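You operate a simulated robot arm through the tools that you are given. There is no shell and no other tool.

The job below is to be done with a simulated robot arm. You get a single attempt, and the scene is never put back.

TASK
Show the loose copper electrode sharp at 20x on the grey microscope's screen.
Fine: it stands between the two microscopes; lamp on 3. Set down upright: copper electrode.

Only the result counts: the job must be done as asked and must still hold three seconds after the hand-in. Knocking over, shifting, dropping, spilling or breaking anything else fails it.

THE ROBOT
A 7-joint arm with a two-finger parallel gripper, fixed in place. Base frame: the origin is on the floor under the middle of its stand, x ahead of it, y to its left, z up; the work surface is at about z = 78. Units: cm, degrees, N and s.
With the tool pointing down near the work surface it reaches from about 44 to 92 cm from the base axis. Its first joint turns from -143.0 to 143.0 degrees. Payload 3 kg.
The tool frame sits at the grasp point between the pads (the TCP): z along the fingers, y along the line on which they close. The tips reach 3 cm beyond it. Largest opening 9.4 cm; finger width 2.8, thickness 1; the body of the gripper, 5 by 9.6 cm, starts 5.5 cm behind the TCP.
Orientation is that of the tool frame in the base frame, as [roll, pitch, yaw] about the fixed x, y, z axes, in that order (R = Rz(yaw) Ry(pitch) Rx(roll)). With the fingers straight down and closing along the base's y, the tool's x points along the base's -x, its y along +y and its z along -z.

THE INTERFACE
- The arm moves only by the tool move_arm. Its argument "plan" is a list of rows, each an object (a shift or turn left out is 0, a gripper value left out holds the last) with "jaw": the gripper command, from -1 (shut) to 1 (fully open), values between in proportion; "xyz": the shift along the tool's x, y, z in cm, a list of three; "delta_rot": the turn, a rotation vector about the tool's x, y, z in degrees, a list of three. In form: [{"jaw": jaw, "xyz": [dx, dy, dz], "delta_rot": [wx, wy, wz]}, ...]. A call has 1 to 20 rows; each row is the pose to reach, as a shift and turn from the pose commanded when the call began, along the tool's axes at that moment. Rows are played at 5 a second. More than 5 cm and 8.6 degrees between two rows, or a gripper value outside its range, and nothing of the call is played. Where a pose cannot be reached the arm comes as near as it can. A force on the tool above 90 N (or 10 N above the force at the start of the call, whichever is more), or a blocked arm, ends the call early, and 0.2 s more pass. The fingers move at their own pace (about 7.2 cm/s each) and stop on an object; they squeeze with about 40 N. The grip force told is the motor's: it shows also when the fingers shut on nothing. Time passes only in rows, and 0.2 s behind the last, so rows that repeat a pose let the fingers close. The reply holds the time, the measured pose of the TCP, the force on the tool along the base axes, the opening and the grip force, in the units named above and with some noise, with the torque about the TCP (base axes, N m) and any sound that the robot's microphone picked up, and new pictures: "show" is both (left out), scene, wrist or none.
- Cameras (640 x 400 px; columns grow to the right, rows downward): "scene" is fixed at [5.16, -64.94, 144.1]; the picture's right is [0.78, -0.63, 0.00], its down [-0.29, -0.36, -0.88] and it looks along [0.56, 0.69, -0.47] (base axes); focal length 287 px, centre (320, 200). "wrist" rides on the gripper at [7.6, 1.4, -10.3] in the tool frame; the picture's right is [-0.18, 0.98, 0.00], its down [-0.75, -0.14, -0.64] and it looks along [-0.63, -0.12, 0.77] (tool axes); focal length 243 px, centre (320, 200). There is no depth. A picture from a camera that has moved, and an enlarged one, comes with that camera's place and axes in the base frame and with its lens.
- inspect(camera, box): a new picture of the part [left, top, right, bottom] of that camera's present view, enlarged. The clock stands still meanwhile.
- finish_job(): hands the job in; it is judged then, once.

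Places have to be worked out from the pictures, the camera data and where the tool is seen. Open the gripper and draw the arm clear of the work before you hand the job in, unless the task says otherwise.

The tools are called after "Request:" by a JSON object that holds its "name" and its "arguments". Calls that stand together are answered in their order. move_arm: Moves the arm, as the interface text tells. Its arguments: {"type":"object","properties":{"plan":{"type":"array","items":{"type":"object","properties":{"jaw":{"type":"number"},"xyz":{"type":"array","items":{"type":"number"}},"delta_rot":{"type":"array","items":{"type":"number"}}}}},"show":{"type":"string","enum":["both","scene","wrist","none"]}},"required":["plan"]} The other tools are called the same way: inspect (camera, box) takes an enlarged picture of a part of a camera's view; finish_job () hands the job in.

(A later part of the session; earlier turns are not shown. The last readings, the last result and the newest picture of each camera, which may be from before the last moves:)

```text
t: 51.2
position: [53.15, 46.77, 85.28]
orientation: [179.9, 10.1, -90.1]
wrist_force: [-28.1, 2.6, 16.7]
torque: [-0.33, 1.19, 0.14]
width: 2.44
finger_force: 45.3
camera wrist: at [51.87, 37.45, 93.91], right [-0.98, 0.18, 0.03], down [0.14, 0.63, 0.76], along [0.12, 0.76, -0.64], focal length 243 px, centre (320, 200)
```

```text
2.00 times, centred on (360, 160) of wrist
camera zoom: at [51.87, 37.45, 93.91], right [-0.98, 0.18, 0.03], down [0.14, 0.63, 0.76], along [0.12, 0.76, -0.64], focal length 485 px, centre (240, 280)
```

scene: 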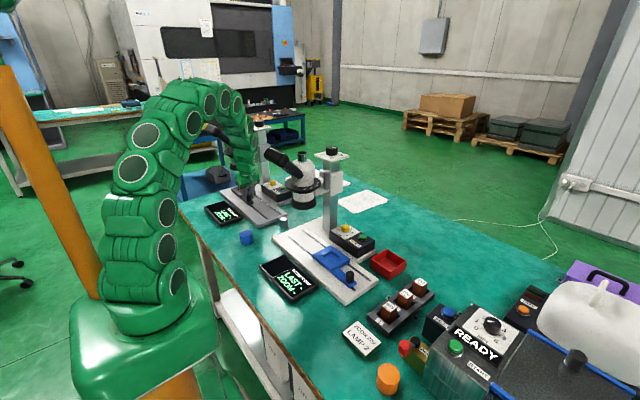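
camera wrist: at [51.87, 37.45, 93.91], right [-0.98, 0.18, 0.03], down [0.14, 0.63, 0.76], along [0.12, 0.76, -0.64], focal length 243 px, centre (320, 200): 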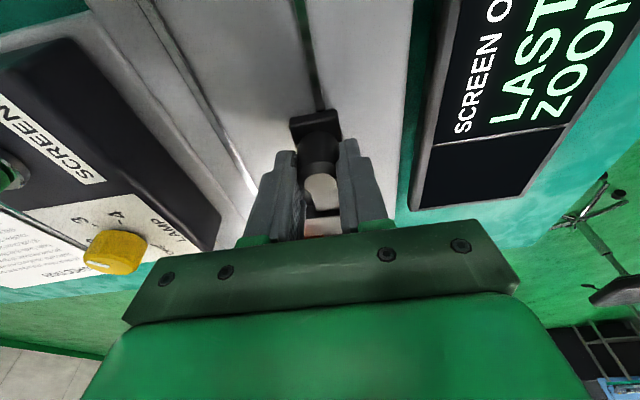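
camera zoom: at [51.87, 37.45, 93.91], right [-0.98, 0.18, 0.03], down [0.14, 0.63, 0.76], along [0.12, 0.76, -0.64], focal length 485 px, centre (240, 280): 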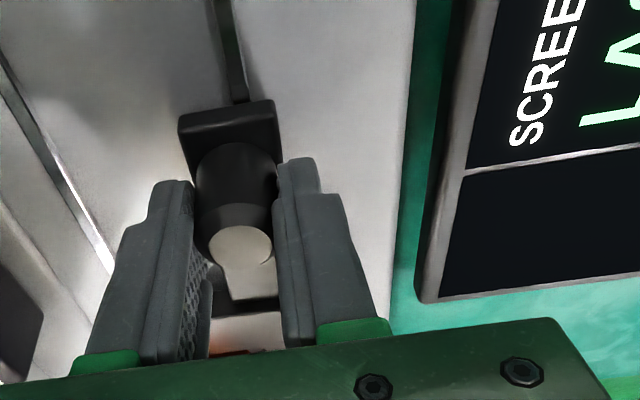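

The handle is at about +14.6 cm travel, putting the electrode near y≈58.6. I relieve load, release and back away up and toward −y to inspect alignment under the objective.

Request:
{"name": "move_arm", "arguments": {"plan": [{"jaw": -1, "xyz": [0, 0.13, -0.08]}, {"jaw": -1, "xyz": [0, 0.13, -0.08]}, {"jaw": 0.1, "xyz": [0, 0.13, -0.08]}, {"jaw": 0.1, "xyz": [0, 0.13, -0.08]}, {"jaw": 0.1, "xyz": [0, 0.13, -2]}, {"jaw": 0.1, "xyz": [0, 0.13, -5]}, {"jaw": 0.1, "xyz": [3, 0.13, -8]}, {"jaw": 0.1, "xyz": [7, 0.13, -9]}, {"jaw": 0.1, "xyz": [11, 0.13, -10]}, {"jaw": 0.1, "xyz": [14, 0.13, -10.5]}, {"jaw": 0.1, "xyz": [14, 0.13, -10.5]}], "show": "both"}}

Request:
{"name": "inspect", "arguments": {"camera": "scene", "box": [210, 130, 300, 215]}}

Request:
{"name": "inspect", "arguments": {"camera": "wrist", "box": [200, 60, 520, 260]}}

```text
t: 53.6
position: [53.08, 31.05, 92.95]
orientation: [180.0, 10.1, -89.9]
wrist_force: [-0.5, 0.1, 0.0]
torque: [-0.02, 0.01, 0.0]
width: 5.19
finger_force: 0.1
camera wrist: at [51.72, 21.83, 101.51], right [-0.98, 0.18, 0.03], down [0.14, 0.63, 0.76], along [0.12, 0.75, -0.65], focal length 243 px, centre (320, 200)
```

scene: 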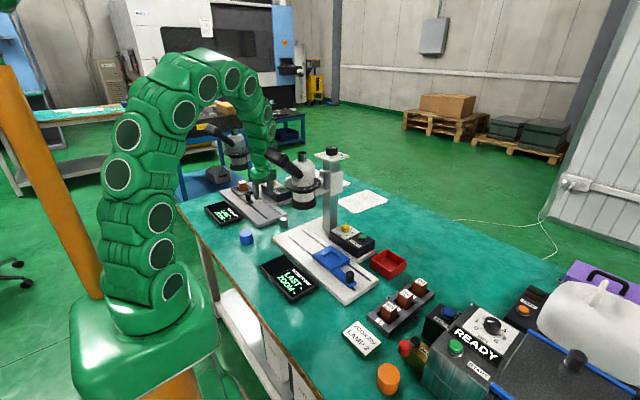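
wrist: 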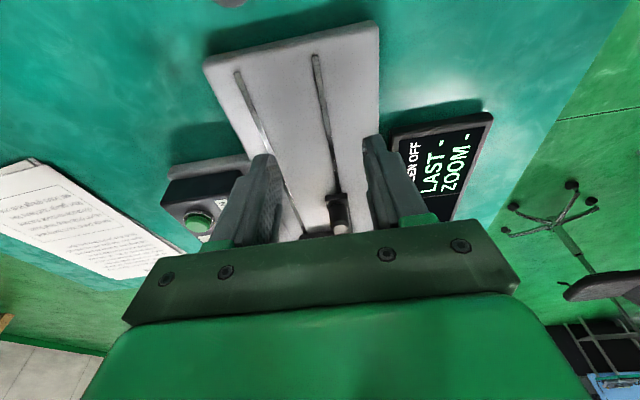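

```text
4.71 times, centred on (255, 172) of scene
camera zoom: at [5.16, -64.94, 144.1], right [0.78, -0.63, 0.0], down [-0.29, -0.36, -0.88], along [0.56, 0.69, -0.47], focal length 1349 px, centre (626, 329)
```

zoom: 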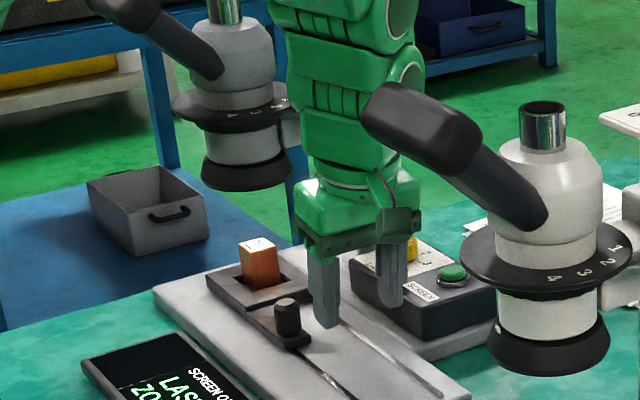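

```text
2.00 times, centred on (360, 160) of wrist
camera zoom: at [51.72, 21.83, 101.51], right [-0.98, 0.18, 0.03], down [0.14, 0.63, 0.76], along [0.12, 0.75, -0.65], focal length 485 px, centre (240, 280)
```

zoom: 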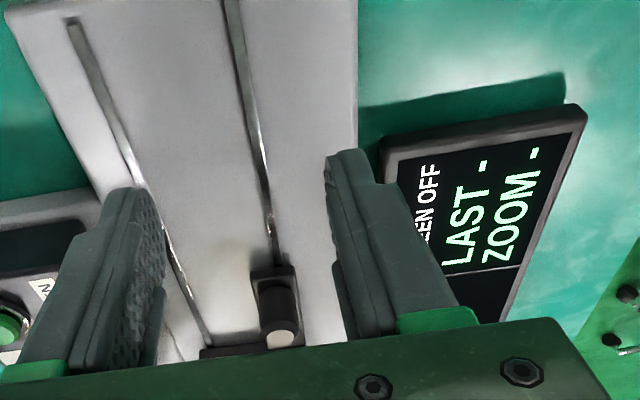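

The electrode (56.05, 58.4) sits directly under the objective. Now I go to the green SCREEN button at about (69.4, 42.0, 85.5) with closed fingers and vertical tool.

Request:
{"name": "move_arm", "arguments": {"plan": [{"jaw": 0.1, "xyz": [-2, -3.5, -1.5], "delta_rot": [0, 2, 0]}, {"jaw": -1, "xyz": [-4, -7, -2], "delta_rot": [0, 4, 0]}, {"jaw": -1, "xyz": [-6.5, -10.5, -1.5], "delta_rot": [0, 6, 0]}, {"jaw": -1, "xyz": [-8.5, -13.5, 0], "delta_rot": [0, 8, 0]}, {"jaw": -1, "xyz": [-10.62, -16.3, 1.5], "delta_rot": [0, 10, 0]}, {"jaw": -1, "xyz": [-10.62, -16.3, 2.84], "delta_rot": [0, 10, 0]}, {"jaw": -1, "xyz": [-10.62, -16.3, 2.84], "delta_rot": [0, 10, 0]}], "show": "both"}}

Request:
{"name": "inspect", "arguments": {"camera": "wrist", "box": [230, 60, 430, 210]}}

```text
t: 55.2
position: [69.19, 41.97, 92.09]
orientation: [180.0, 0.0, -90.1]
wrist_force: [-0.1, -0.1, 0.0]
torque: [-0.03, -0.01, 0.0]
width: 0.0
finger_force: 33.2
camera wrist: at [67.88, 34.46, 102.25], right [-0.98, 0.18, 0.0], down [0.14, 0.75, 0.64], along [0.12, 0.63, -0.77], focal length 243 px, centre (320, 200)
```

scene: 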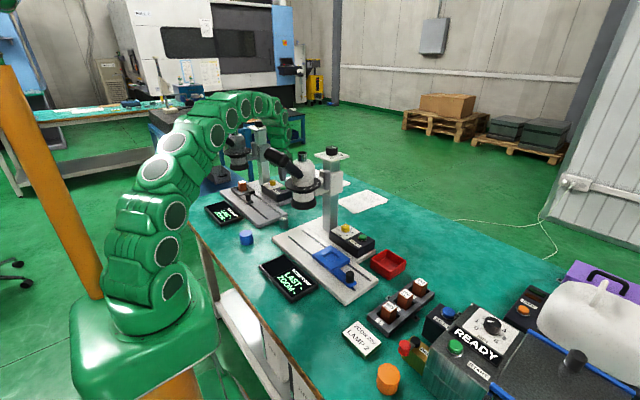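
wrist: 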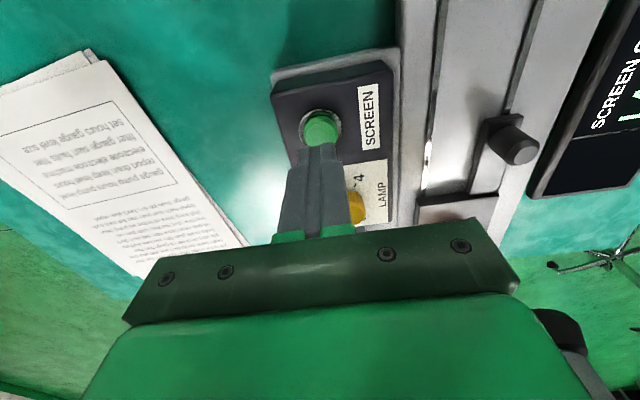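

```text
2.67 times, centred on (330, 135) of wrist
camera zoom: at [67.88, 34.46, 102.25], right [-0.98, 0.18, 0.0], down [0.14, 0.75, 0.64], along [0.12, 0.63, -0.77], focal length 647 px, centre (293, 373)
```

zoom: 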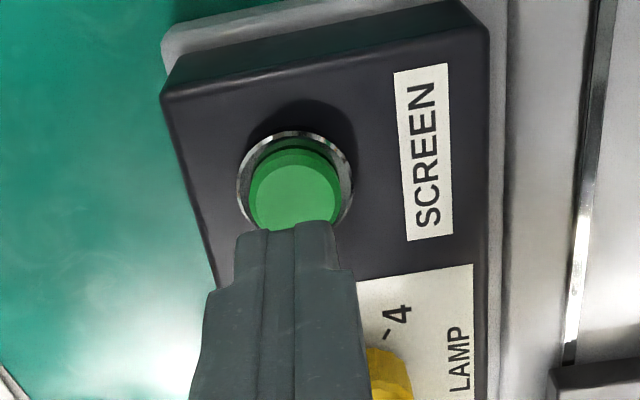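

The closed fingertips are aligned over the button (offset ~0.1 cm). I press down in small steps.

Request:
{"name": "move_arm", "arguments": {"plan": [{"jaw": -1, "xyz": [0.1, 0.05, 1.8]}, {"xyz": [0.1, 0.05, 3.3]}, {"xyz": [0.1, 0.05, 3.3]}], "show": "none"}}

Request:
{"name": "move_arm", "arguments": {"plan": [{"jaw": -1, "xyz": [0, 0, 0.3]}, {"xyz": [0, 0, 0.3]}], "show": "none"}}

Request:
{"name": "move_arm", "arguments": {"plan": [{"jaw": -1, "xyz": [0, 0, 0.2]}, {"xyz": [0, 0, 0.2]}], "show": "both"}}

```text
t: 56.0
position: [69.17, 41.89, 88.84]
orientation: [179.9, 0.0, -90.1]
wrist_force: [-0.2, 0.5, -0.1]
torque: [-0.01, -0.02, 0.0]
width: 0.0
finger_force: 33.5
```

```text
t: 56.6
position: [69.3, 41.85, 88.64]
orientation: [-180.0, 0.0, -90.0]
wrist_force: [-0.2, 0.0, -0.5]
torque: [0.02, 0.04, 0.03]
width: 0.02
finger_force: 32.7
```

```text
t: 57.2
position: [69.29, 42.07, 88.43]
orientation: [-180.0, 0.0, -89.9]
wrist_force: [0.4, 0.4, 0.7]
torque: [0.01, -0.03, 0.01]
width: 0.01
finger_force: 32.8
camera wrist: at [67.98, 34.37, 98.56], right [-0.98, 0.18, 0.0], down [0.14, 0.75, 0.64], along [0.12, 0.63, -0.77], focal length 243 px, centre (320, 200)
```

scene: 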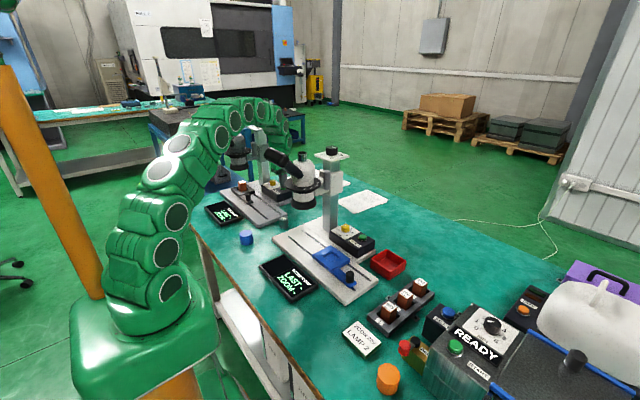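
wrist: 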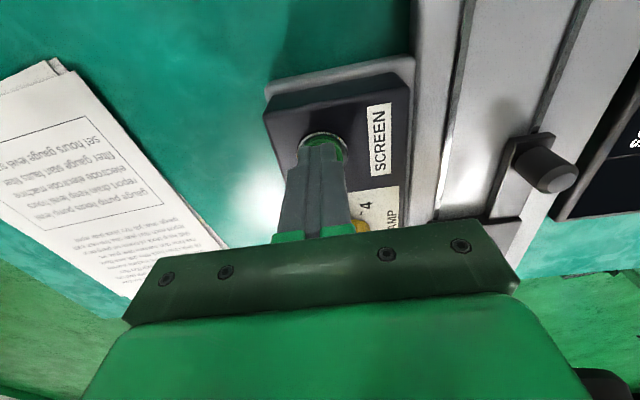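

No contact yet; I continue down.

Request:
{"name": "move_arm", "arguments": {"plan": [{"jaw": -1, "xyz": [0, 0, 0.25]}, {"xyz": [0, 0, 0.25]}], "show": "none"}}

Request:
{"name": "move_arm", "arguments": {"plan": [{"jaw": -1, "xyz": [0, 0, 0.25]}, {"xyz": [0, 0, 0.25]}], "show": "scene"}}

```text
t: 57.8
position: [69.34, 41.92, 88.18]
orientation: [-180.0, 0.0, -90.0]
wrist_force: [0.8, 0.4, 2.4]
torque: [0.04, -0.04, 0.0]
width: 0.0
finger_force: 33.2
heard: click
```

```text
t: 58.4
position: [69.33, 41.83, 87.94]
orientation: [180.0, 0.0, -89.9]
wrist_force: [2.5, -5.9, 13.4]
torque: [-0.18, -0.02, -0.04]
width: 0.0
finger_force: 33.2
```

scene: 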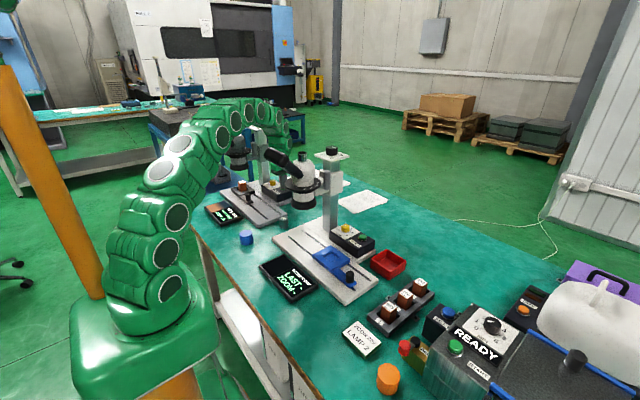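

A click was heard and the grey microscope's screen changed. I lift off and look at the screen.

Request:
{"name": "move_arm", "arguments": {"plan": [{"jaw": -1, "xyz": [0, 0, -1]}, {"xyz": [0, 0, -4]}, {"xyz": [0, 0, -6]}, {"xyz": [0, 0, -6]}], "show": "both"}}

Request:
{"name": "inspect", "arguments": {"camera": "scene", "box": [200, 190, 250, 235]}}

Request:
{"name": "inspect", "arguments": {"camera": "scene", "box": [200, 110, 290, 215]}}

```text
t: 59.4
position: [69.38, 42.02, 93.81]
orientation: [180.0, -0.1, -90.1]
wrist_force: [-0.4, 1.6, 0.1]
torque: [0.0, 0.05, 0.03]
width: 0.0
finger_force: 33.3
camera wrist: at [68.02, 34.47, 104.0], right [-0.98, 0.18, 0.0], down [0.14, 0.75, 0.64], along [0.12, 0.63, -0.77], focal length 243 px, centre (320, 200)
```

scene: 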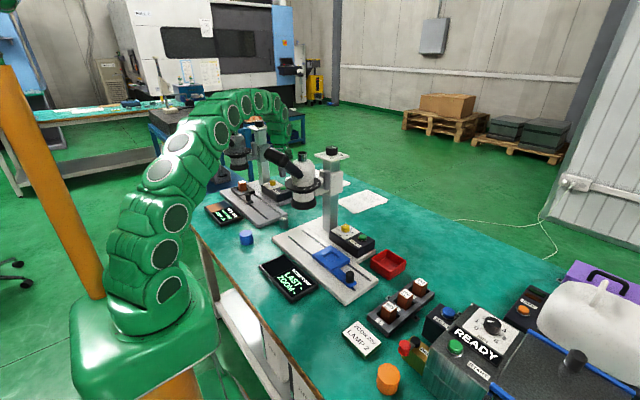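
wrist: 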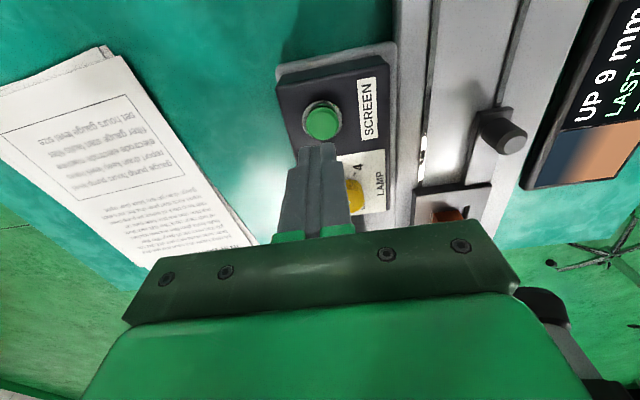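

```text
8.89 times, centred on (225, 212) of scene
camera zoom: at [5.16, -64.94, 144.1], right [0.78, -0.63, 0.0], down [-0.29, -0.36, -0.88], along [0.56, 0.69, -0.47], focal length 2547 px, centre (1164, 89)
```

zoom: 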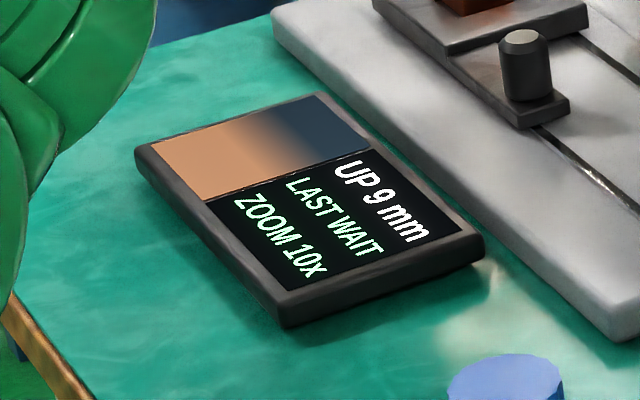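

```text
3.81 times, centred on (245, 162) of scene
camera zoom: at [5.16, -64.94, 144.1], right [0.78, -0.63, 0.0], down [-0.29, -0.36, -0.88], along [0.56, 0.69, -0.47], focal length 1092 px, centre (606, 343)
```

zoom: 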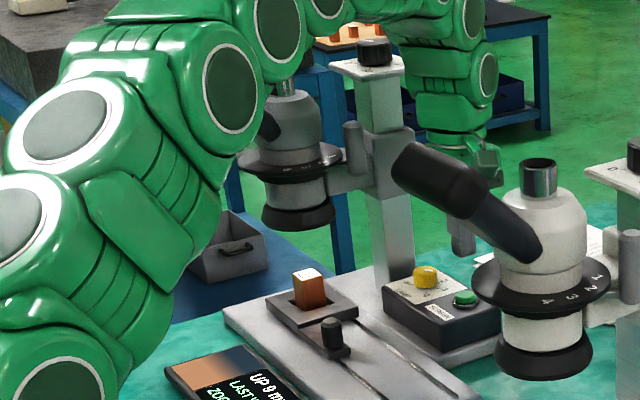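

The screen reads "UP 9 mm / LAST WAIT / ZOOM 10x": so the ring lever (post at mark 1) sets the zoom and the column-top knob sets the focus height. I move to a viewing pose with a lean to see the head, ring lever and top knob closely.

Request:
{"name": "move_arm", "arguments": {"plan": [{"jaw": -1, "xyz": [0, 1.5, -2.5], "delta_rot": [0, 0, 0]}, {"xyz": [0.2, 4, -5], "delta_rot": [0, -5, 0]}, {"xyz": [0.4, 6.5, -7.5], "delta_rot": [0, -10, 0]}, {"xyz": [0.6, 8.5, -10], "delta_rot": [0, -15, 0]}, {"xyz": [0.8, 10, -12.1], "delta_rot": [0, -20, 0]}, {"xyz": [0.8, 10, -12.1], "delta_rot": [0, -25, 0]}, {"xyz": [0.8, 10, -12.1], "delta_rot": [0, -25, 0]}], "show": "both"}}

Request:
{"name": "inspect", "arguments": {"camera": "wrist", "box": [160, 60, 480, 260]}}

```text
t: 61.0
position: [59.41, 41.03, 105.96]
orientation: [180.0, 25.0, -89.9]
wrist_force: [0.3, 0.1, -0.6]
torque: [-0.01, 0.02, -0.01]
width: 0.0
finger_force: 32.7
camera wrist: at [58.01, 29.93, 111.94], right [-0.98, 0.17, 0.08], down [0.14, 0.41, 0.9], along [0.12, 0.9, -0.43], focal length 243 px, centre (320, 200)
```

scene: 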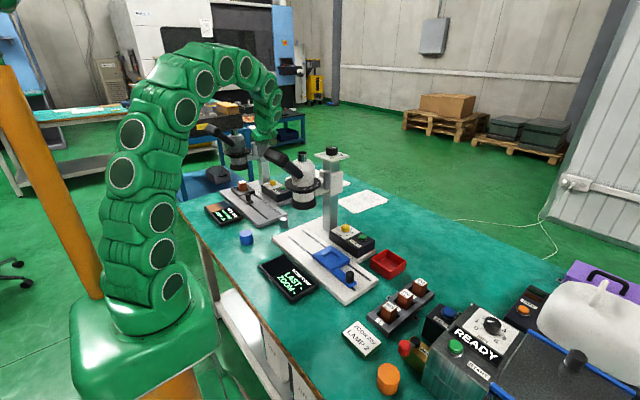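
wrist: 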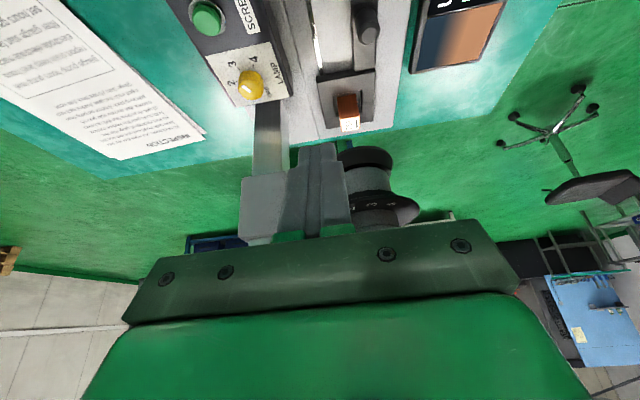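

```text
2.00 times, centred on (320, 160) of wrist
camera zoom: at [58.01, 29.93, 111.94], right [-0.98, 0.17, 0.08], down [0.14, 0.41, 0.9], along [0.12, 0.9, -0.43], focal length 485 px, centre (320, 280)
```

zoom: 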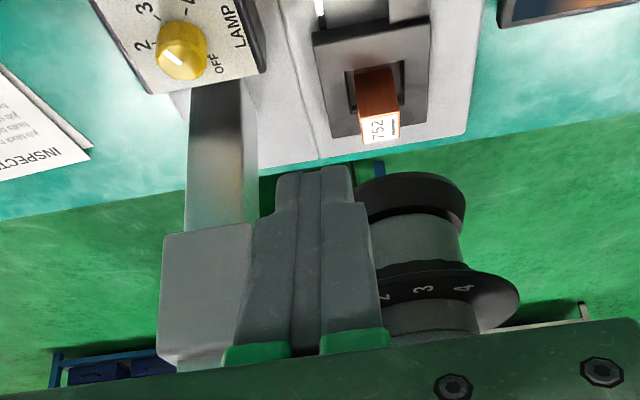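

I open the fingers to look between them.

Request:
{"name": "move_arm", "arguments": {"plan": [{"jaw": 1}, {"jaw": 1}, {"jaw": 1, "xyz": [0.5, 0, 0], "delta_rot": [0, -5, 0]}, {"jaw": 1, "xyz": [0.5, 0, 0], "delta_rot": [0, -8, 0]}, {"jaw": 1, "xyz": [0.5, 0, 0], "delta_rot": [0, -8, 0]}], "show": "wrist"}}

Request:
{"name": "inspect", "arguments": {"camera": "wrist", "box": [200, 60, 440, 240]}}

```text
t: 62.2
position: [59.31, 40.73, 105.59]
orientation: [179.9, 33.0, -90.0]
wrist_force: [-0.1, 0.0, -0.3]
torque: [0.01, 0.0, -0.03]
width: 9.38
finger_force: 0.0
camera wrist: at [57.94, 28.76, 110.08], right [-0.98, 0.15, 0.1], down [0.14, 0.28, 0.95], along [0.12, 0.95, -0.3], focal length 243 px, centre (320, 200)
```

wrist: 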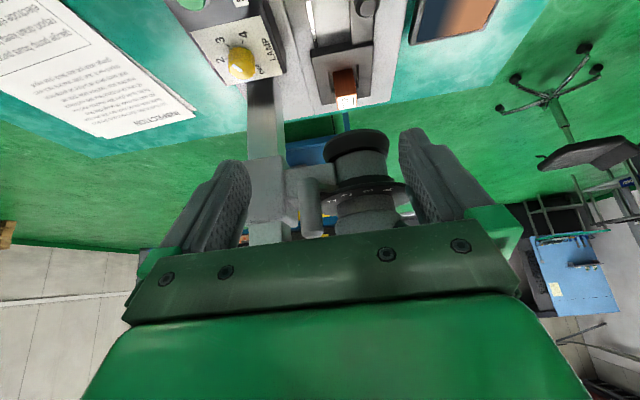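

```text
2.22 times, centred on (320, 150) of wrist
camera zoom: at [57.94, 28.76, 110.08], right [-0.98, 0.15, 0.1], down [0.14, 0.28, 0.95], along [0.12, 0.95, -0.3], focal length 539 px, centre (320, 311)
```

zoom: 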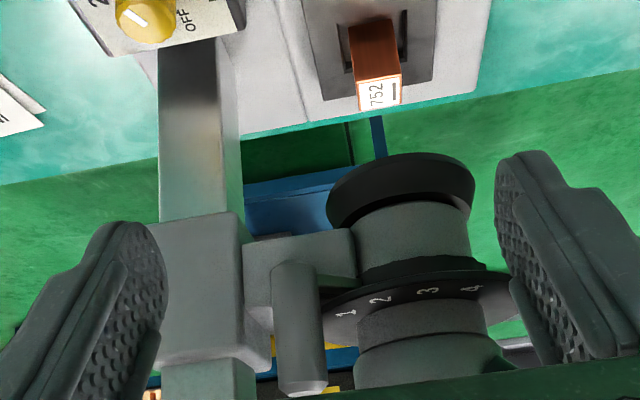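

Request:
{"name": "inspect", "arguments": {"camera": "wrist", "box": [280, 120, 420, 240]}}

Request:
{"name": "inspect", "arguments": {"camera": "scene", "box": [220, 120, 280, 175]}}

Request:
{"name": "inspect", "arguments": {"camera": "scene", "box": [280, 140, 360, 215]}}

```text
3.33 times, centred on (350, 180) of wrist
camera zoom: at [57.94, 28.76, 110.08], right [-0.98, 0.15, 0.1], down [0.14, 0.28, 0.95], along [0.12, 0.95, -0.3], focal length 809 px, centre (220, 267)
```

zoom: 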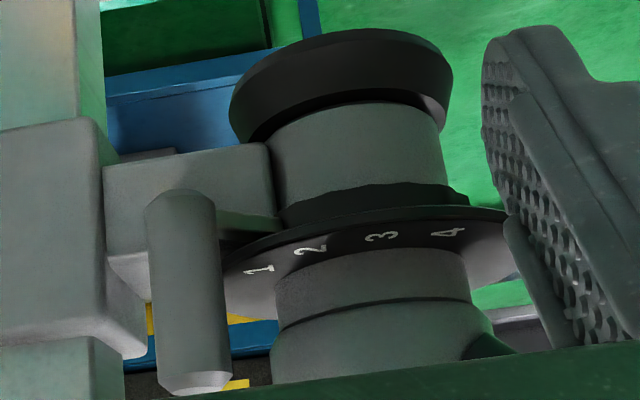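

```text
7.27 times, centred on (250, 148) of scene
camera zoom: at [5.16, -64.94, 144.1], right [0.78, -0.63, 0.0], down [-0.29, -0.36, -0.88], along [0.56, 0.69, -0.47], focal length 2084 px, centre (829, 582)
```

zoom: 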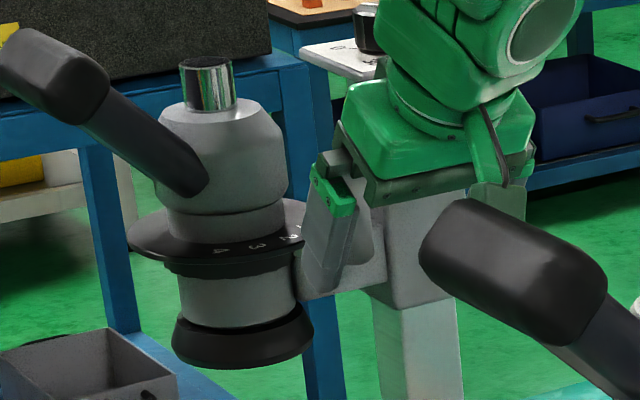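

```text
5.33 times, centred on (320, 178) of scene
camera zoom: at [5.16, -64.94, 144.1], right [0.78, -0.63, 0.0], down [-0.29, -0.36, -0.88], along [0.56, 0.69, -0.47], focal length 1528 px, centre (320, 320)
```

zoom: 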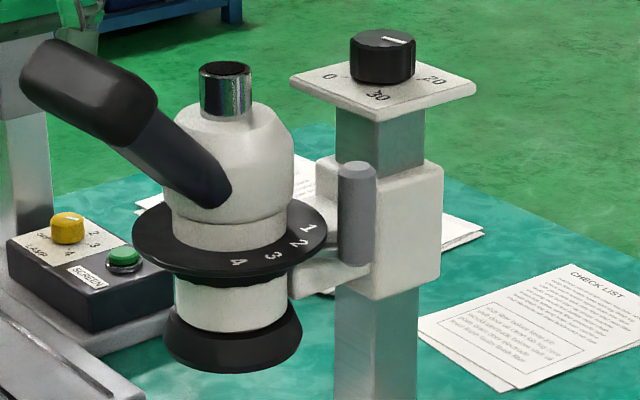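

The post (z ≈99–106, near (62.3, 53.9), touching the ring at mark 1) is the zoom lever, swinging clockwise toward 2. I plan to push it with closed fingers from its +x side; first I move to a pre-position at (65.2, 44, 105).

Request:
{"name": "move_arm", "arguments": {"plan": [{"jaw": -1, "xyz": [-0.5, -1.5, 0.5]}, {"jaw": -1, "xyz": [-1.2, -3, 1.1]}, {"jaw": -1, "xyz": [-1.9, -4.5, 1.8]}, {"jaw": -1, "xyz": [-2.42, -5.9, 2.28]}, {"jaw": -1, "xyz": [-2.42, -5.9, 2.28]}], "show": "both"}}

Request:
{"name": "inspect", "arguments": {"camera": "wrist", "box": [220, 60, 460, 240]}}

Request:
{"name": "inspect", "arguments": {"camera": "scene", "box": [205, 100, 295, 190]}}

```text
t: 63.4
position: [65.29, 43.84, 105.06]
orientation: [180.0, 33.0, -90.1]
wrist_force: [0.1, -0.1, 0.3]
torque: [-0.02, -0.03, -0.02]
width: 0.0
finger_force: 33.6
camera wrist: at [63.95, 31.93, 109.38], right [-0.98, 0.15, 0.1], down [0.14, 0.28, 0.95], along [0.12, 0.95, -0.3], focal length 243 px, centre (320, 200)
```

scene: 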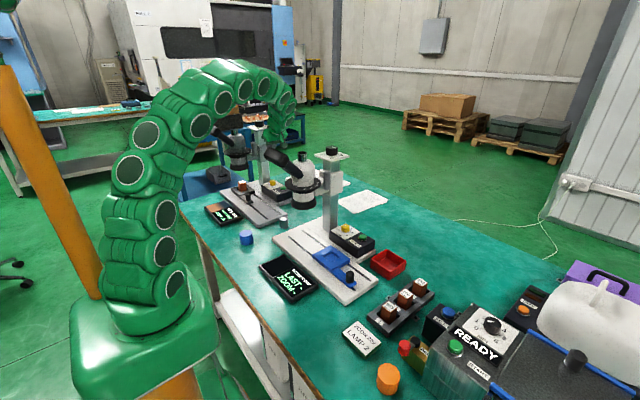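
wrist: 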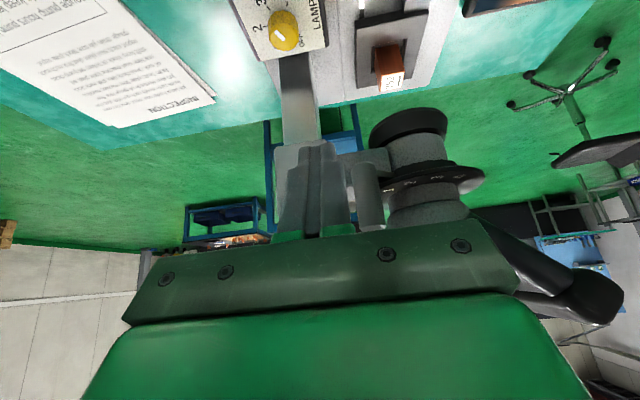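

```text
2.22 times, centred on (340, 150) of wrist
camera zoom: at [63.95, 31.93, 109.38], right [-0.98, 0.15, 0.1], down [0.14, 0.28, 0.95], along [0.12, 0.95, -0.3], focal length 539 px, centre (276, 311)
```

zoom: 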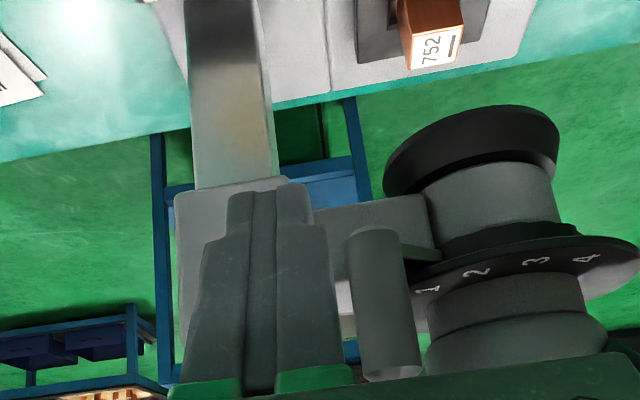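

```text
4.44 times, centred on (250, 145) of scene
camera zoom: at [5.16, -64.94, 144.1], right [0.78, -0.63, 0.0], down [-0.29, -0.36, -0.88], along [0.56, 0.69, -0.47], focal length 1274 px, centre (631, 444)
```

zoom: 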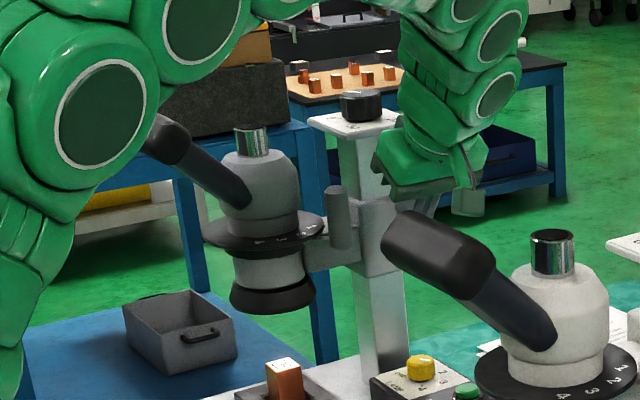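

The lever is linked to the ring by a small stub; post at about (62.2, 53.5). I advance +y 7.3 cm so the fingertips stand beside the post on its +x side.

Request:
{"name": "move_arm", "arguments": {"plan": [{"jaw": -1, "xyz": [-1.7, 0, 1.1]}, {"xyz": [-3.4, 0, 2.2]}, {"xyz": [-4.9, 0, 3.2]}, {"xyz": [-6.12, 0, 3.98]}, {"xyz": [-6.12, 0, 3.98]}], "show": "both"}}

Request:
{"name": "inspect", "arguments": {"camera": "wrist", "box": [220, 60, 460, 240]}}

Request:
{"name": "inspect", "arguments": {"camera": "scene", "box": [205, 100, 295, 190]}}

```text
t: 64.6
position: [65.27, 51.29, 105.26]
orientation: [-180.0, 33.0, -90.0]
wrist_force: [0.2, -0.3, 0.8]
torque: [-0.01, 0.04, -0.01]
width: 0.01
finger_force: 33.1
camera wrist: at [63.93, 39.36, 109.66], right [-0.98, 0.15, 0.1], down [0.14, 0.28, 0.95], along [0.12, 0.95, -0.3], focal length 243 px, centre (320, 200)
```

scene: 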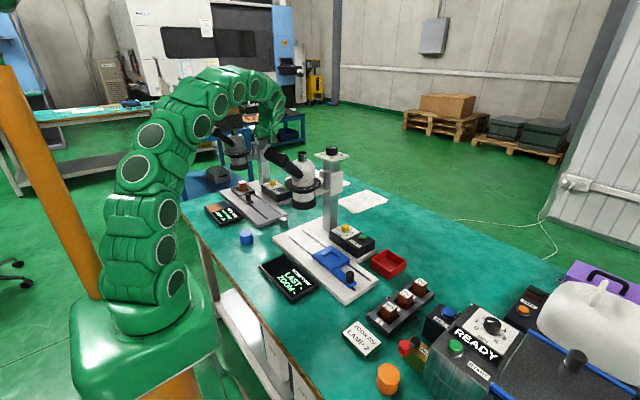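
wrist: 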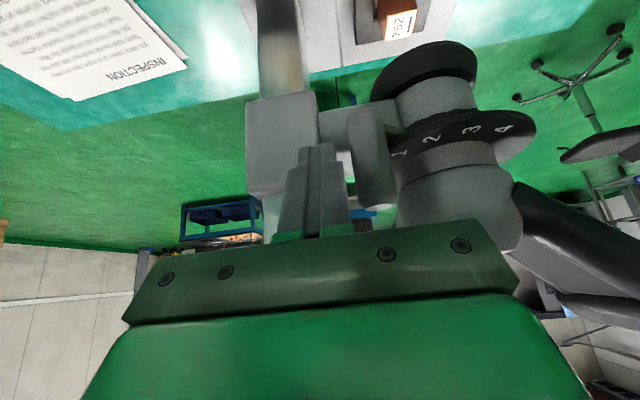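

```text
2.22 times, centred on (340, 150) of wrist
camera zoom: at [63.93, 39.36, 109.66], right [-0.98, 0.15, 0.1], down [0.14, 0.28, 0.95], along [0.12, 0.95, -0.3], focal length 539 px, centre (276, 311)
```

zoom: 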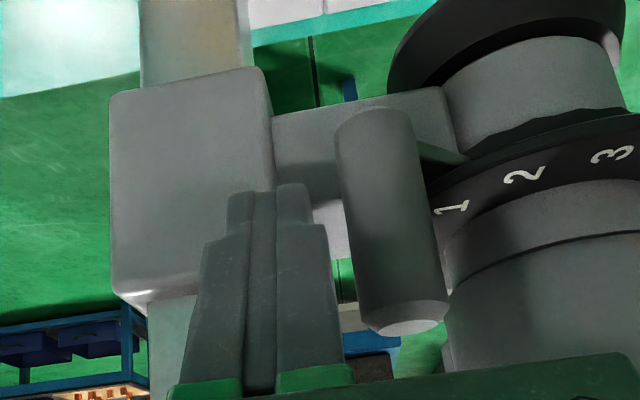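

```text
4.44 times, centred on (250, 145) of scene
camera zoom: at [5.16, -64.94, 144.1], right [0.78, -0.63, 0.0], down [-0.29, -0.36, -0.88], along [0.56, 0.69, -0.47], focal length 1274 px, centre (631, 444)
```

zoom: 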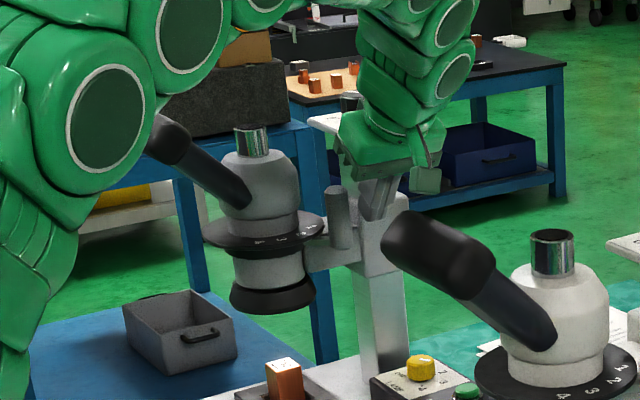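

Fingertips are beside the post with no contact. I push in −x gently and watch the force.

Request:
{"name": "move_arm", "arguments": {"plan": [{"jaw": -1, "xyz": [0, 0.4, 0]}, {"xyz": [0, 0.8, 0]}, {"xyz": [0, 1.1, 0]}, {"xyz": [0, 1.3, 0]}, {"xyz": [0, 1.3, 0]}], "show": "wrist"}}

Request:
{"name": "inspect", "arguments": {"camera": "wrist", "box": [220, 60, 460, 240]}}

```text
t: 65.8
position: [64.09, 51.16, 105.21]
orientation: [-179.9, 32.9, -90.1]
wrist_force: [20.5, -13.5, 0.5]
torque: [-0.22, -0.34, -0.39]
width: 0.0
finger_force: 32.8
camera wrist: at [62.7, 39.25, 109.61], right [-0.98, 0.16, 0.1], down [0.14, 0.28, 0.95], along [0.12, 0.95, -0.3], focal length 243 px, centre (320, 200)
```

wrist: 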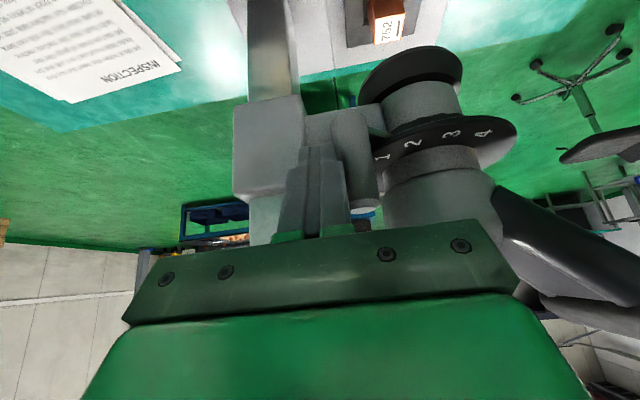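

```text
2.22 times, centred on (340, 150) of wrist
camera zoom: at [62.7, 39.25, 109.61], right [-0.98, 0.16, 0.1], down [0.14, 0.28, 0.95], along [0.12, 0.95, -0.3], focal length 539 px, centre (276, 311)
```

zoom: 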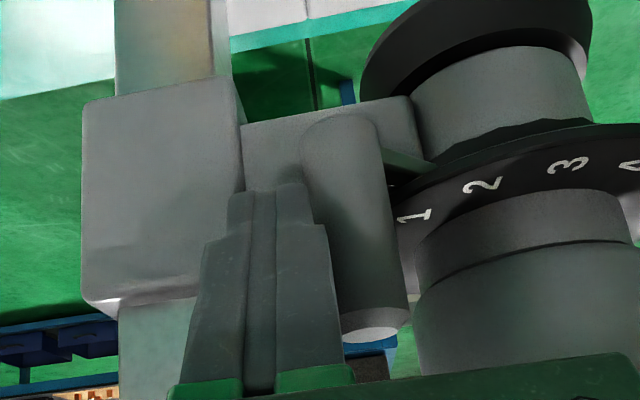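

Contact with the post is felt (20 N). I continue pushing along the arc (−x, −y), first about half way.

Request:
{"name": "move_arm", "arguments": {"plan": [{"jaw": -1, "xyz": [0.25, 0.4, -0.16]}, {"xyz": [0.6, 0.8, -0.39]}, {"xyz": [0.9, 1.2, -0.58]}, {"xyz": [1.1, 1.6, -0.71]}, {"xyz": [1.1, 1.6, -0.71]}], "show": "both"}}

Request:
{"name": "inspect", "arguments": {"camera": "wrist", "box": [220, 60, 460, 240]}}

Request:
{"name": "inspect", "arguments": {"camera": "scene", "box": [200, 190, 250, 235]}}

```text
t: 67.0
position: [62.1, 50.16, 105.18]
orientation: [179.8, 32.9, -89.9]
wrist_force: [1.8, -4.5, 12.3]
torque: [0.17, 0.21, 0.02]
width: 0.0
finger_force: 32.6
camera wrist: at [60.81, 38.19, 109.53], right [-0.98, 0.15, 0.1], down [0.14, 0.28, 0.95], along [0.11, 0.95, -0.3], focal length 243 px, centre (320, 200)
```

scene: 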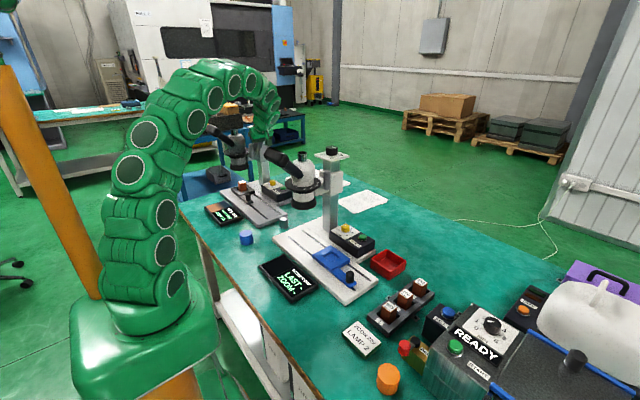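
wrist: 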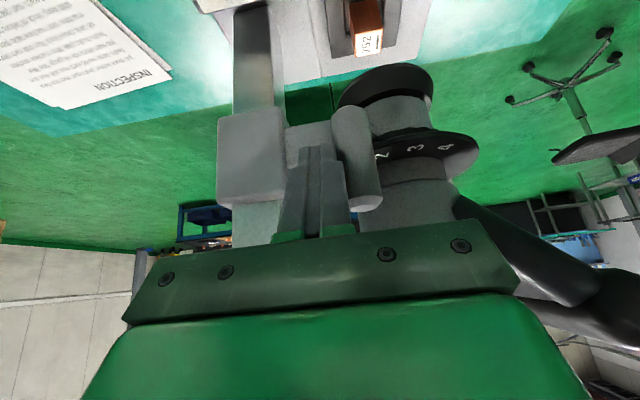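

```text
2.22 times, centred on (340, 150) of wrist
camera zoom: at [60.81, 38.19, 109.53], right [-0.98, 0.15, 0.1], down [0.14, 0.28, 0.95], along [0.11, 0.95, -0.3], focal length 539 px, centre (276, 311)
```

zoom: 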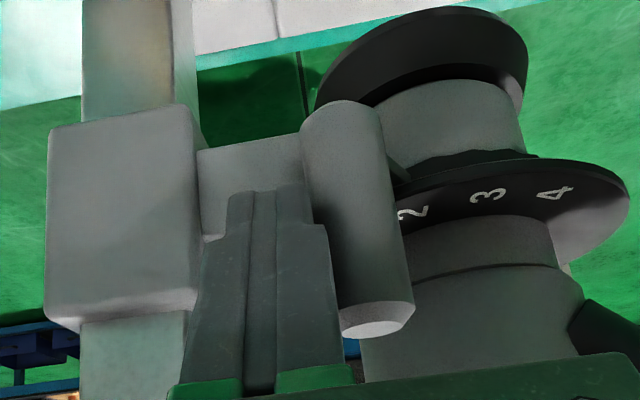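

```text
8.89 times, centred on (225, 212) of scene
camera zoom: at [5.16, -64.94, 144.1], right [0.78, -0.63, 0.0], down [-0.29, -0.36, -0.88], along [0.56, 0.69, -0.47], focal length 2547 px, centre (1164, 89)
```

zoom: 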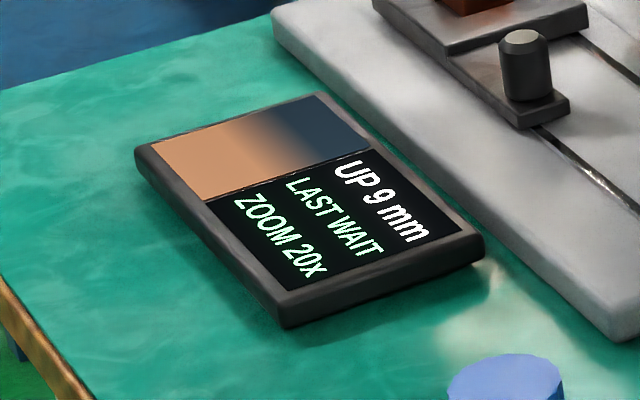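

Screen now reads ZOOM 20x. The lever appears ~20° moved (about 2/3 of a 29° step), so I nudge a little further toward the centre of mark 2 and check the force.

Request:
{"name": "move_arm", "arguments": {"plan": [{"jaw": -1, "xyz": [0.1, 0.2, -0.07]}, {"xyz": [0.2, 0.4, -0.13]}, {"xyz": [0.2, 0.4, -0.13]}], "show": "wrist"}}

Request:
{"name": "inspect", "arguments": {"camera": "wrist", "box": [220, 60, 460, 240]}}

Request:
{"name": "inspect", "arguments": {"camera": "scene", "box": [200, 100, 290, 190]}}

```text
t: 67.8
position: [61.71, 49.72, 105.19]
orientation: [179.9, 32.9, -90.0]
wrist_force: [0.0, 0.5, -0.5]
torque: [-0.03, -0.02, 0.0]
width: 0.01
finger_force: 33.2
camera wrist: at [60.48, 37.78, 109.54], right [-0.98, 0.15, 0.1], down [0.14, 0.28, 0.95], along [0.12, 0.95, -0.3], focal length 243 px, centre (320, 200)
```

wrist: 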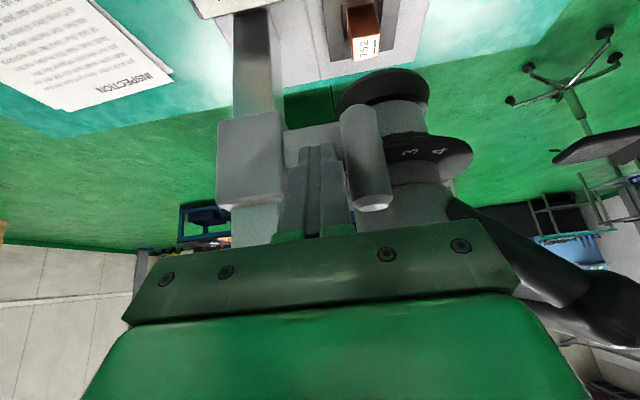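

```text
2.22 times, centred on (340, 150) of wrist
camera zoom: at [60.48, 37.78, 109.54], right [-0.98, 0.15, 0.1], down [0.14, 0.28, 0.95], along [0.12, 0.95, -0.3], focal length 539 px, centre (276, 311)
```

zoom: 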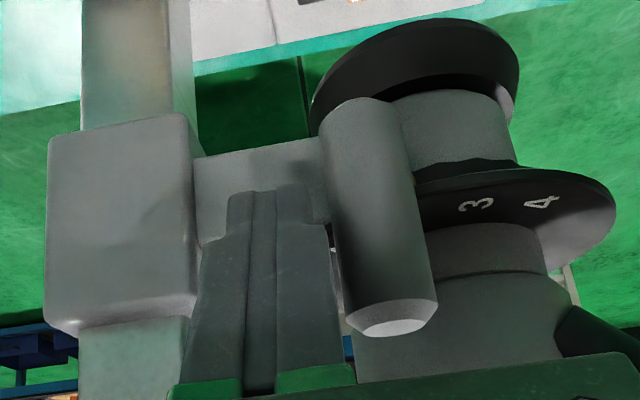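

```text
4.44 times, centred on (245, 145) of scene
camera zoom: at [5.16, -64.94, 144.1], right [0.78, -0.63, 0.0], down [-0.29, -0.36, -0.88], along [0.56, 0.69, -0.47], focal length 1274 px, centre (653, 444)
```

zoom: 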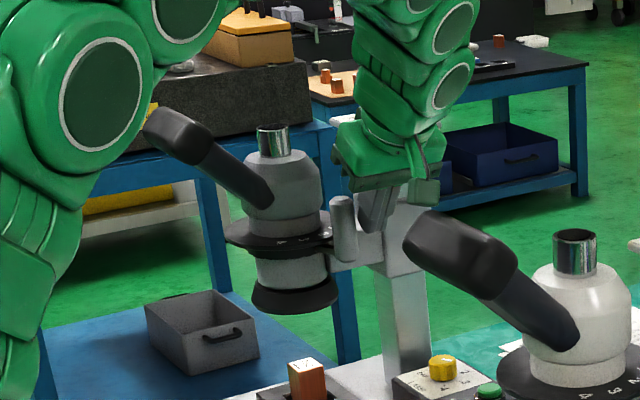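

The lever snapped ahead into the detent at 2 (gap visible, zero force). I check the screen and back the fingers away (+x, then −y).

Request:
{"name": "move_arm", "arguments": {"plan": [{"jaw": -1, "xyz": [0.5, -0.8, -0.4]}, {"xyz": [3, -1, -2]}, {"xyz": [6, -1, -4]}, {"xyz": [9, -1, -6]}, {"xyz": [9, -1, -6]}], "show": "both"}}

Request:
{"name": "inspect", "arguments": {"camera": "scene", "box": [200, 190, 250, 235]}}

Request:
{"name": "inspect", "arguments": {"camera": "scene", "box": [220, 100, 300, 190]}}

Request:
{"name": "inspect", "arguments": {"camera": "wrist", "box": [180, 60, 460, 250]}}

```text
t: 69.0
position: [62.97, 38.85, 105.21]
orientation: [179.9, 33.0, -90.0]
wrist_force: [0.6, 0.2, 0.2]
torque: [0.01, -0.04, -0.01]
width: 0.02
finger_force: 32.9
camera wrist: at [61.57, 26.88, 109.51], right [-0.98, 0.15, 0.1], down [0.14, 0.28, 0.95], along [0.12, 0.95, -0.3], focal length 243 px, centre (320, 200)
```

scene: 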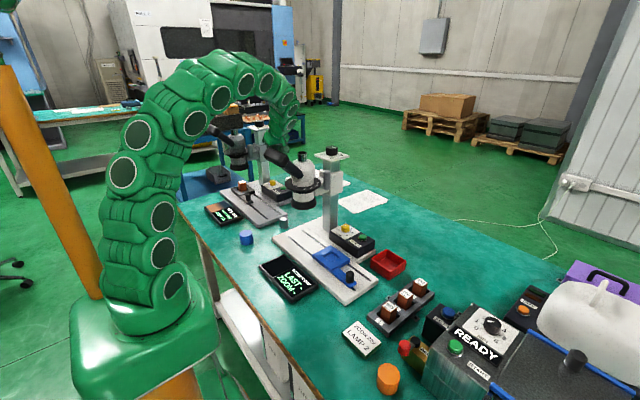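
wrist: 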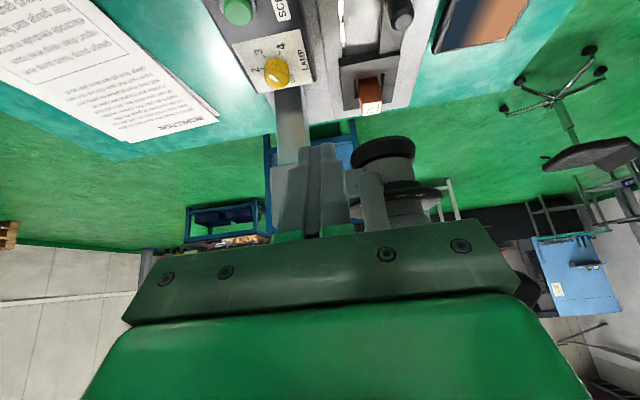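

```text
8.89 times, centred on (225, 212) of scene
camera zoom: at [5.16, -64.94, 144.1], right [0.78, -0.63, 0.0], down [-0.29, -0.36, -0.88], along [0.56, 0.69, -0.47], focal length 2547 px, centre (1164, 89)
```

zoom: 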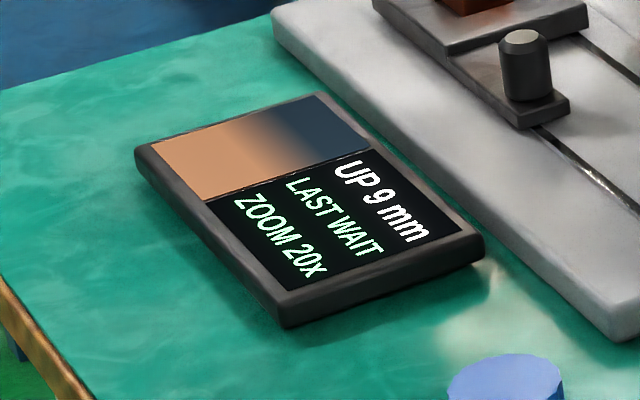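

```text
4.44 times, centred on (260, 145) of scene
camera zoom: at [5.16, -64.94, 144.1], right [0.78, -0.63, 0.0], down [-0.29, -0.36, -0.88], along [0.56, 0.69, -0.47], focal length 1274 px, centre (587, 444)
```

zoom: 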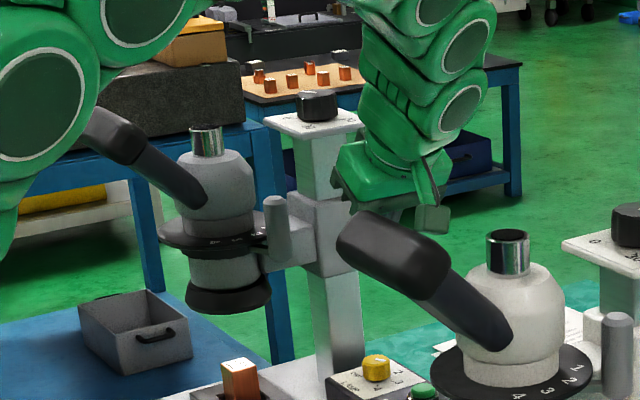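

```text
2.11 times, centred on (320, 155) of wrist
camera zoom: at [61.57, 26.88, 109.51], right [-0.98, 0.15, 0.1], down [0.14, 0.28, 0.95], along [0.12, 0.95, -0.3], focal length 511 px, centre (320, 295)
```

zoom: 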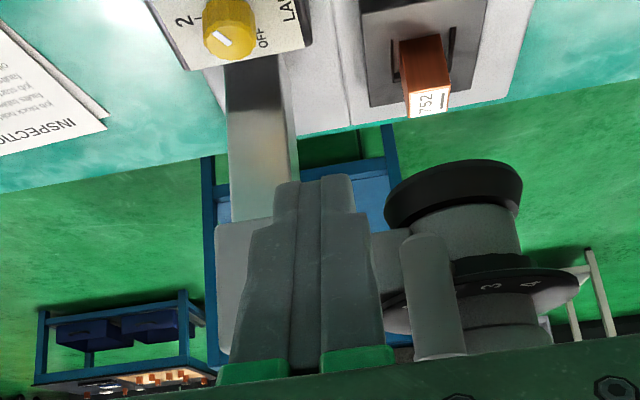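

Zoom 20x is set. Now the focus: the dial shows 0 at 135°, 10 at 45°, 20 at −45°, 30 at −135° (clockwise increases, 9°/mm), now at ≈5; +9 mm means ≈81° clockwise. I rise and turn toward a view of the column-top knob.

Request:
{"name": "move_arm", "arguments": {"plan": [{"jaw": -1, "xyz": [-2.1, 0.2, -2.2], "delta_rot": [0, 0, 0]}, {"xyz": [-4.2, 0.4, -4.4], "delta_rot": [4.08, 0, 6.29]}, {"xyz": [-6.3, 0.6, -6.6], "delta_rot": [8.17, 0, 12.58]}, {"xyz": [-8.5, 0.8, -8.8], "delta_rot": [12.25, 0, 18.87]}, {"jaw": 0.3, "xyz": [-10.69, 1, -10.95], "delta_rot": [16.34, 0, 25.16]}, {"jaw": 0.3, "xyz": [-10.69, 1, -10.95], "delta_rot": [16.34, 0, 25.16]}], "show": "both"}}

```text
t: 70.4
position: [62.13, 42.02, 120.08]
orientation: [180.0, 33.1, -120.0]
wrist_force: [0.8, 0.2, 0.0]
torque: [-0.04, 0.01, -0.01]
width: 6.1
finger_force: 0.1
camera wrist: at [54.95, 32.41, 124.5], right [-0.77, 0.63, 0.1], down [0.26, 0.17, 0.95], along [0.58, 0.76, -0.3], focal length 243 px, centre (320, 200)
```

scene: 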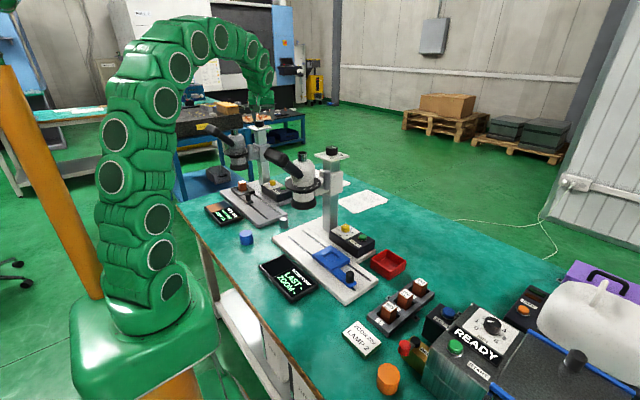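
wrist: 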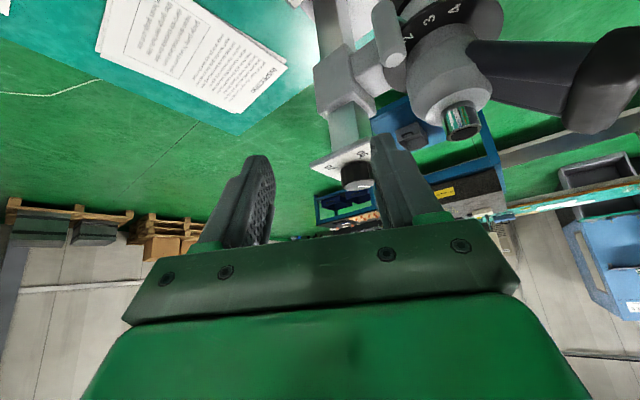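

Reach is fine here. I zoom on the column-top knob.

Request:
{"name": "inspect", "arguments": {"camera": "wrist", "box": [280, 80, 440, 230]}}

Request:
{"name": "inspect", "arguments": {"camera": "scene", "box": [230, 100, 300, 170]}}

```text
2.67 times, centred on (360, 155) of wrist
camera zoom: at [54.95, 32.41, 124.5], right [-0.77, 0.63, 0.1], down [0.26, 0.17, 0.95], along [0.58, 0.76, -0.3], focal length 647 px, centre (213, 320)
```

zoom: 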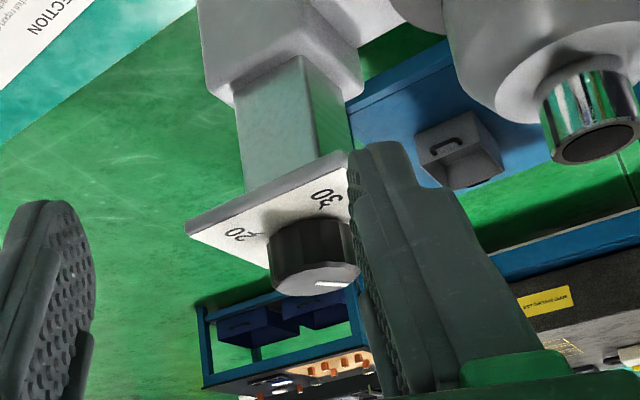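

```text
5.71 times, centred on (265, 135) of scene
camera zoom: at [5.16, -64.94, 144.1], right [0.78, -0.63, 0.0], down [-0.29, -0.36, -0.88], along [0.56, 0.69, -0.47], focal length 1638 px, centre (634, 571)
```

zoom: 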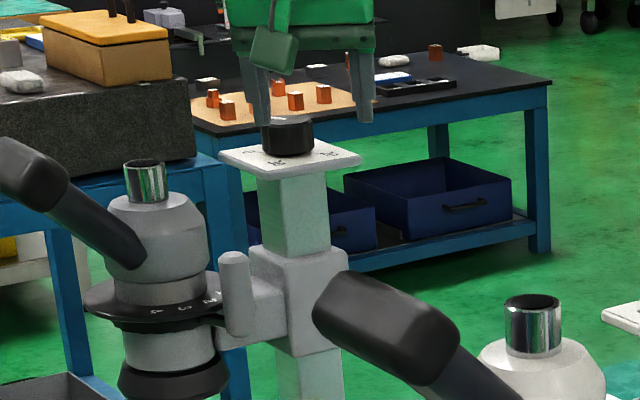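

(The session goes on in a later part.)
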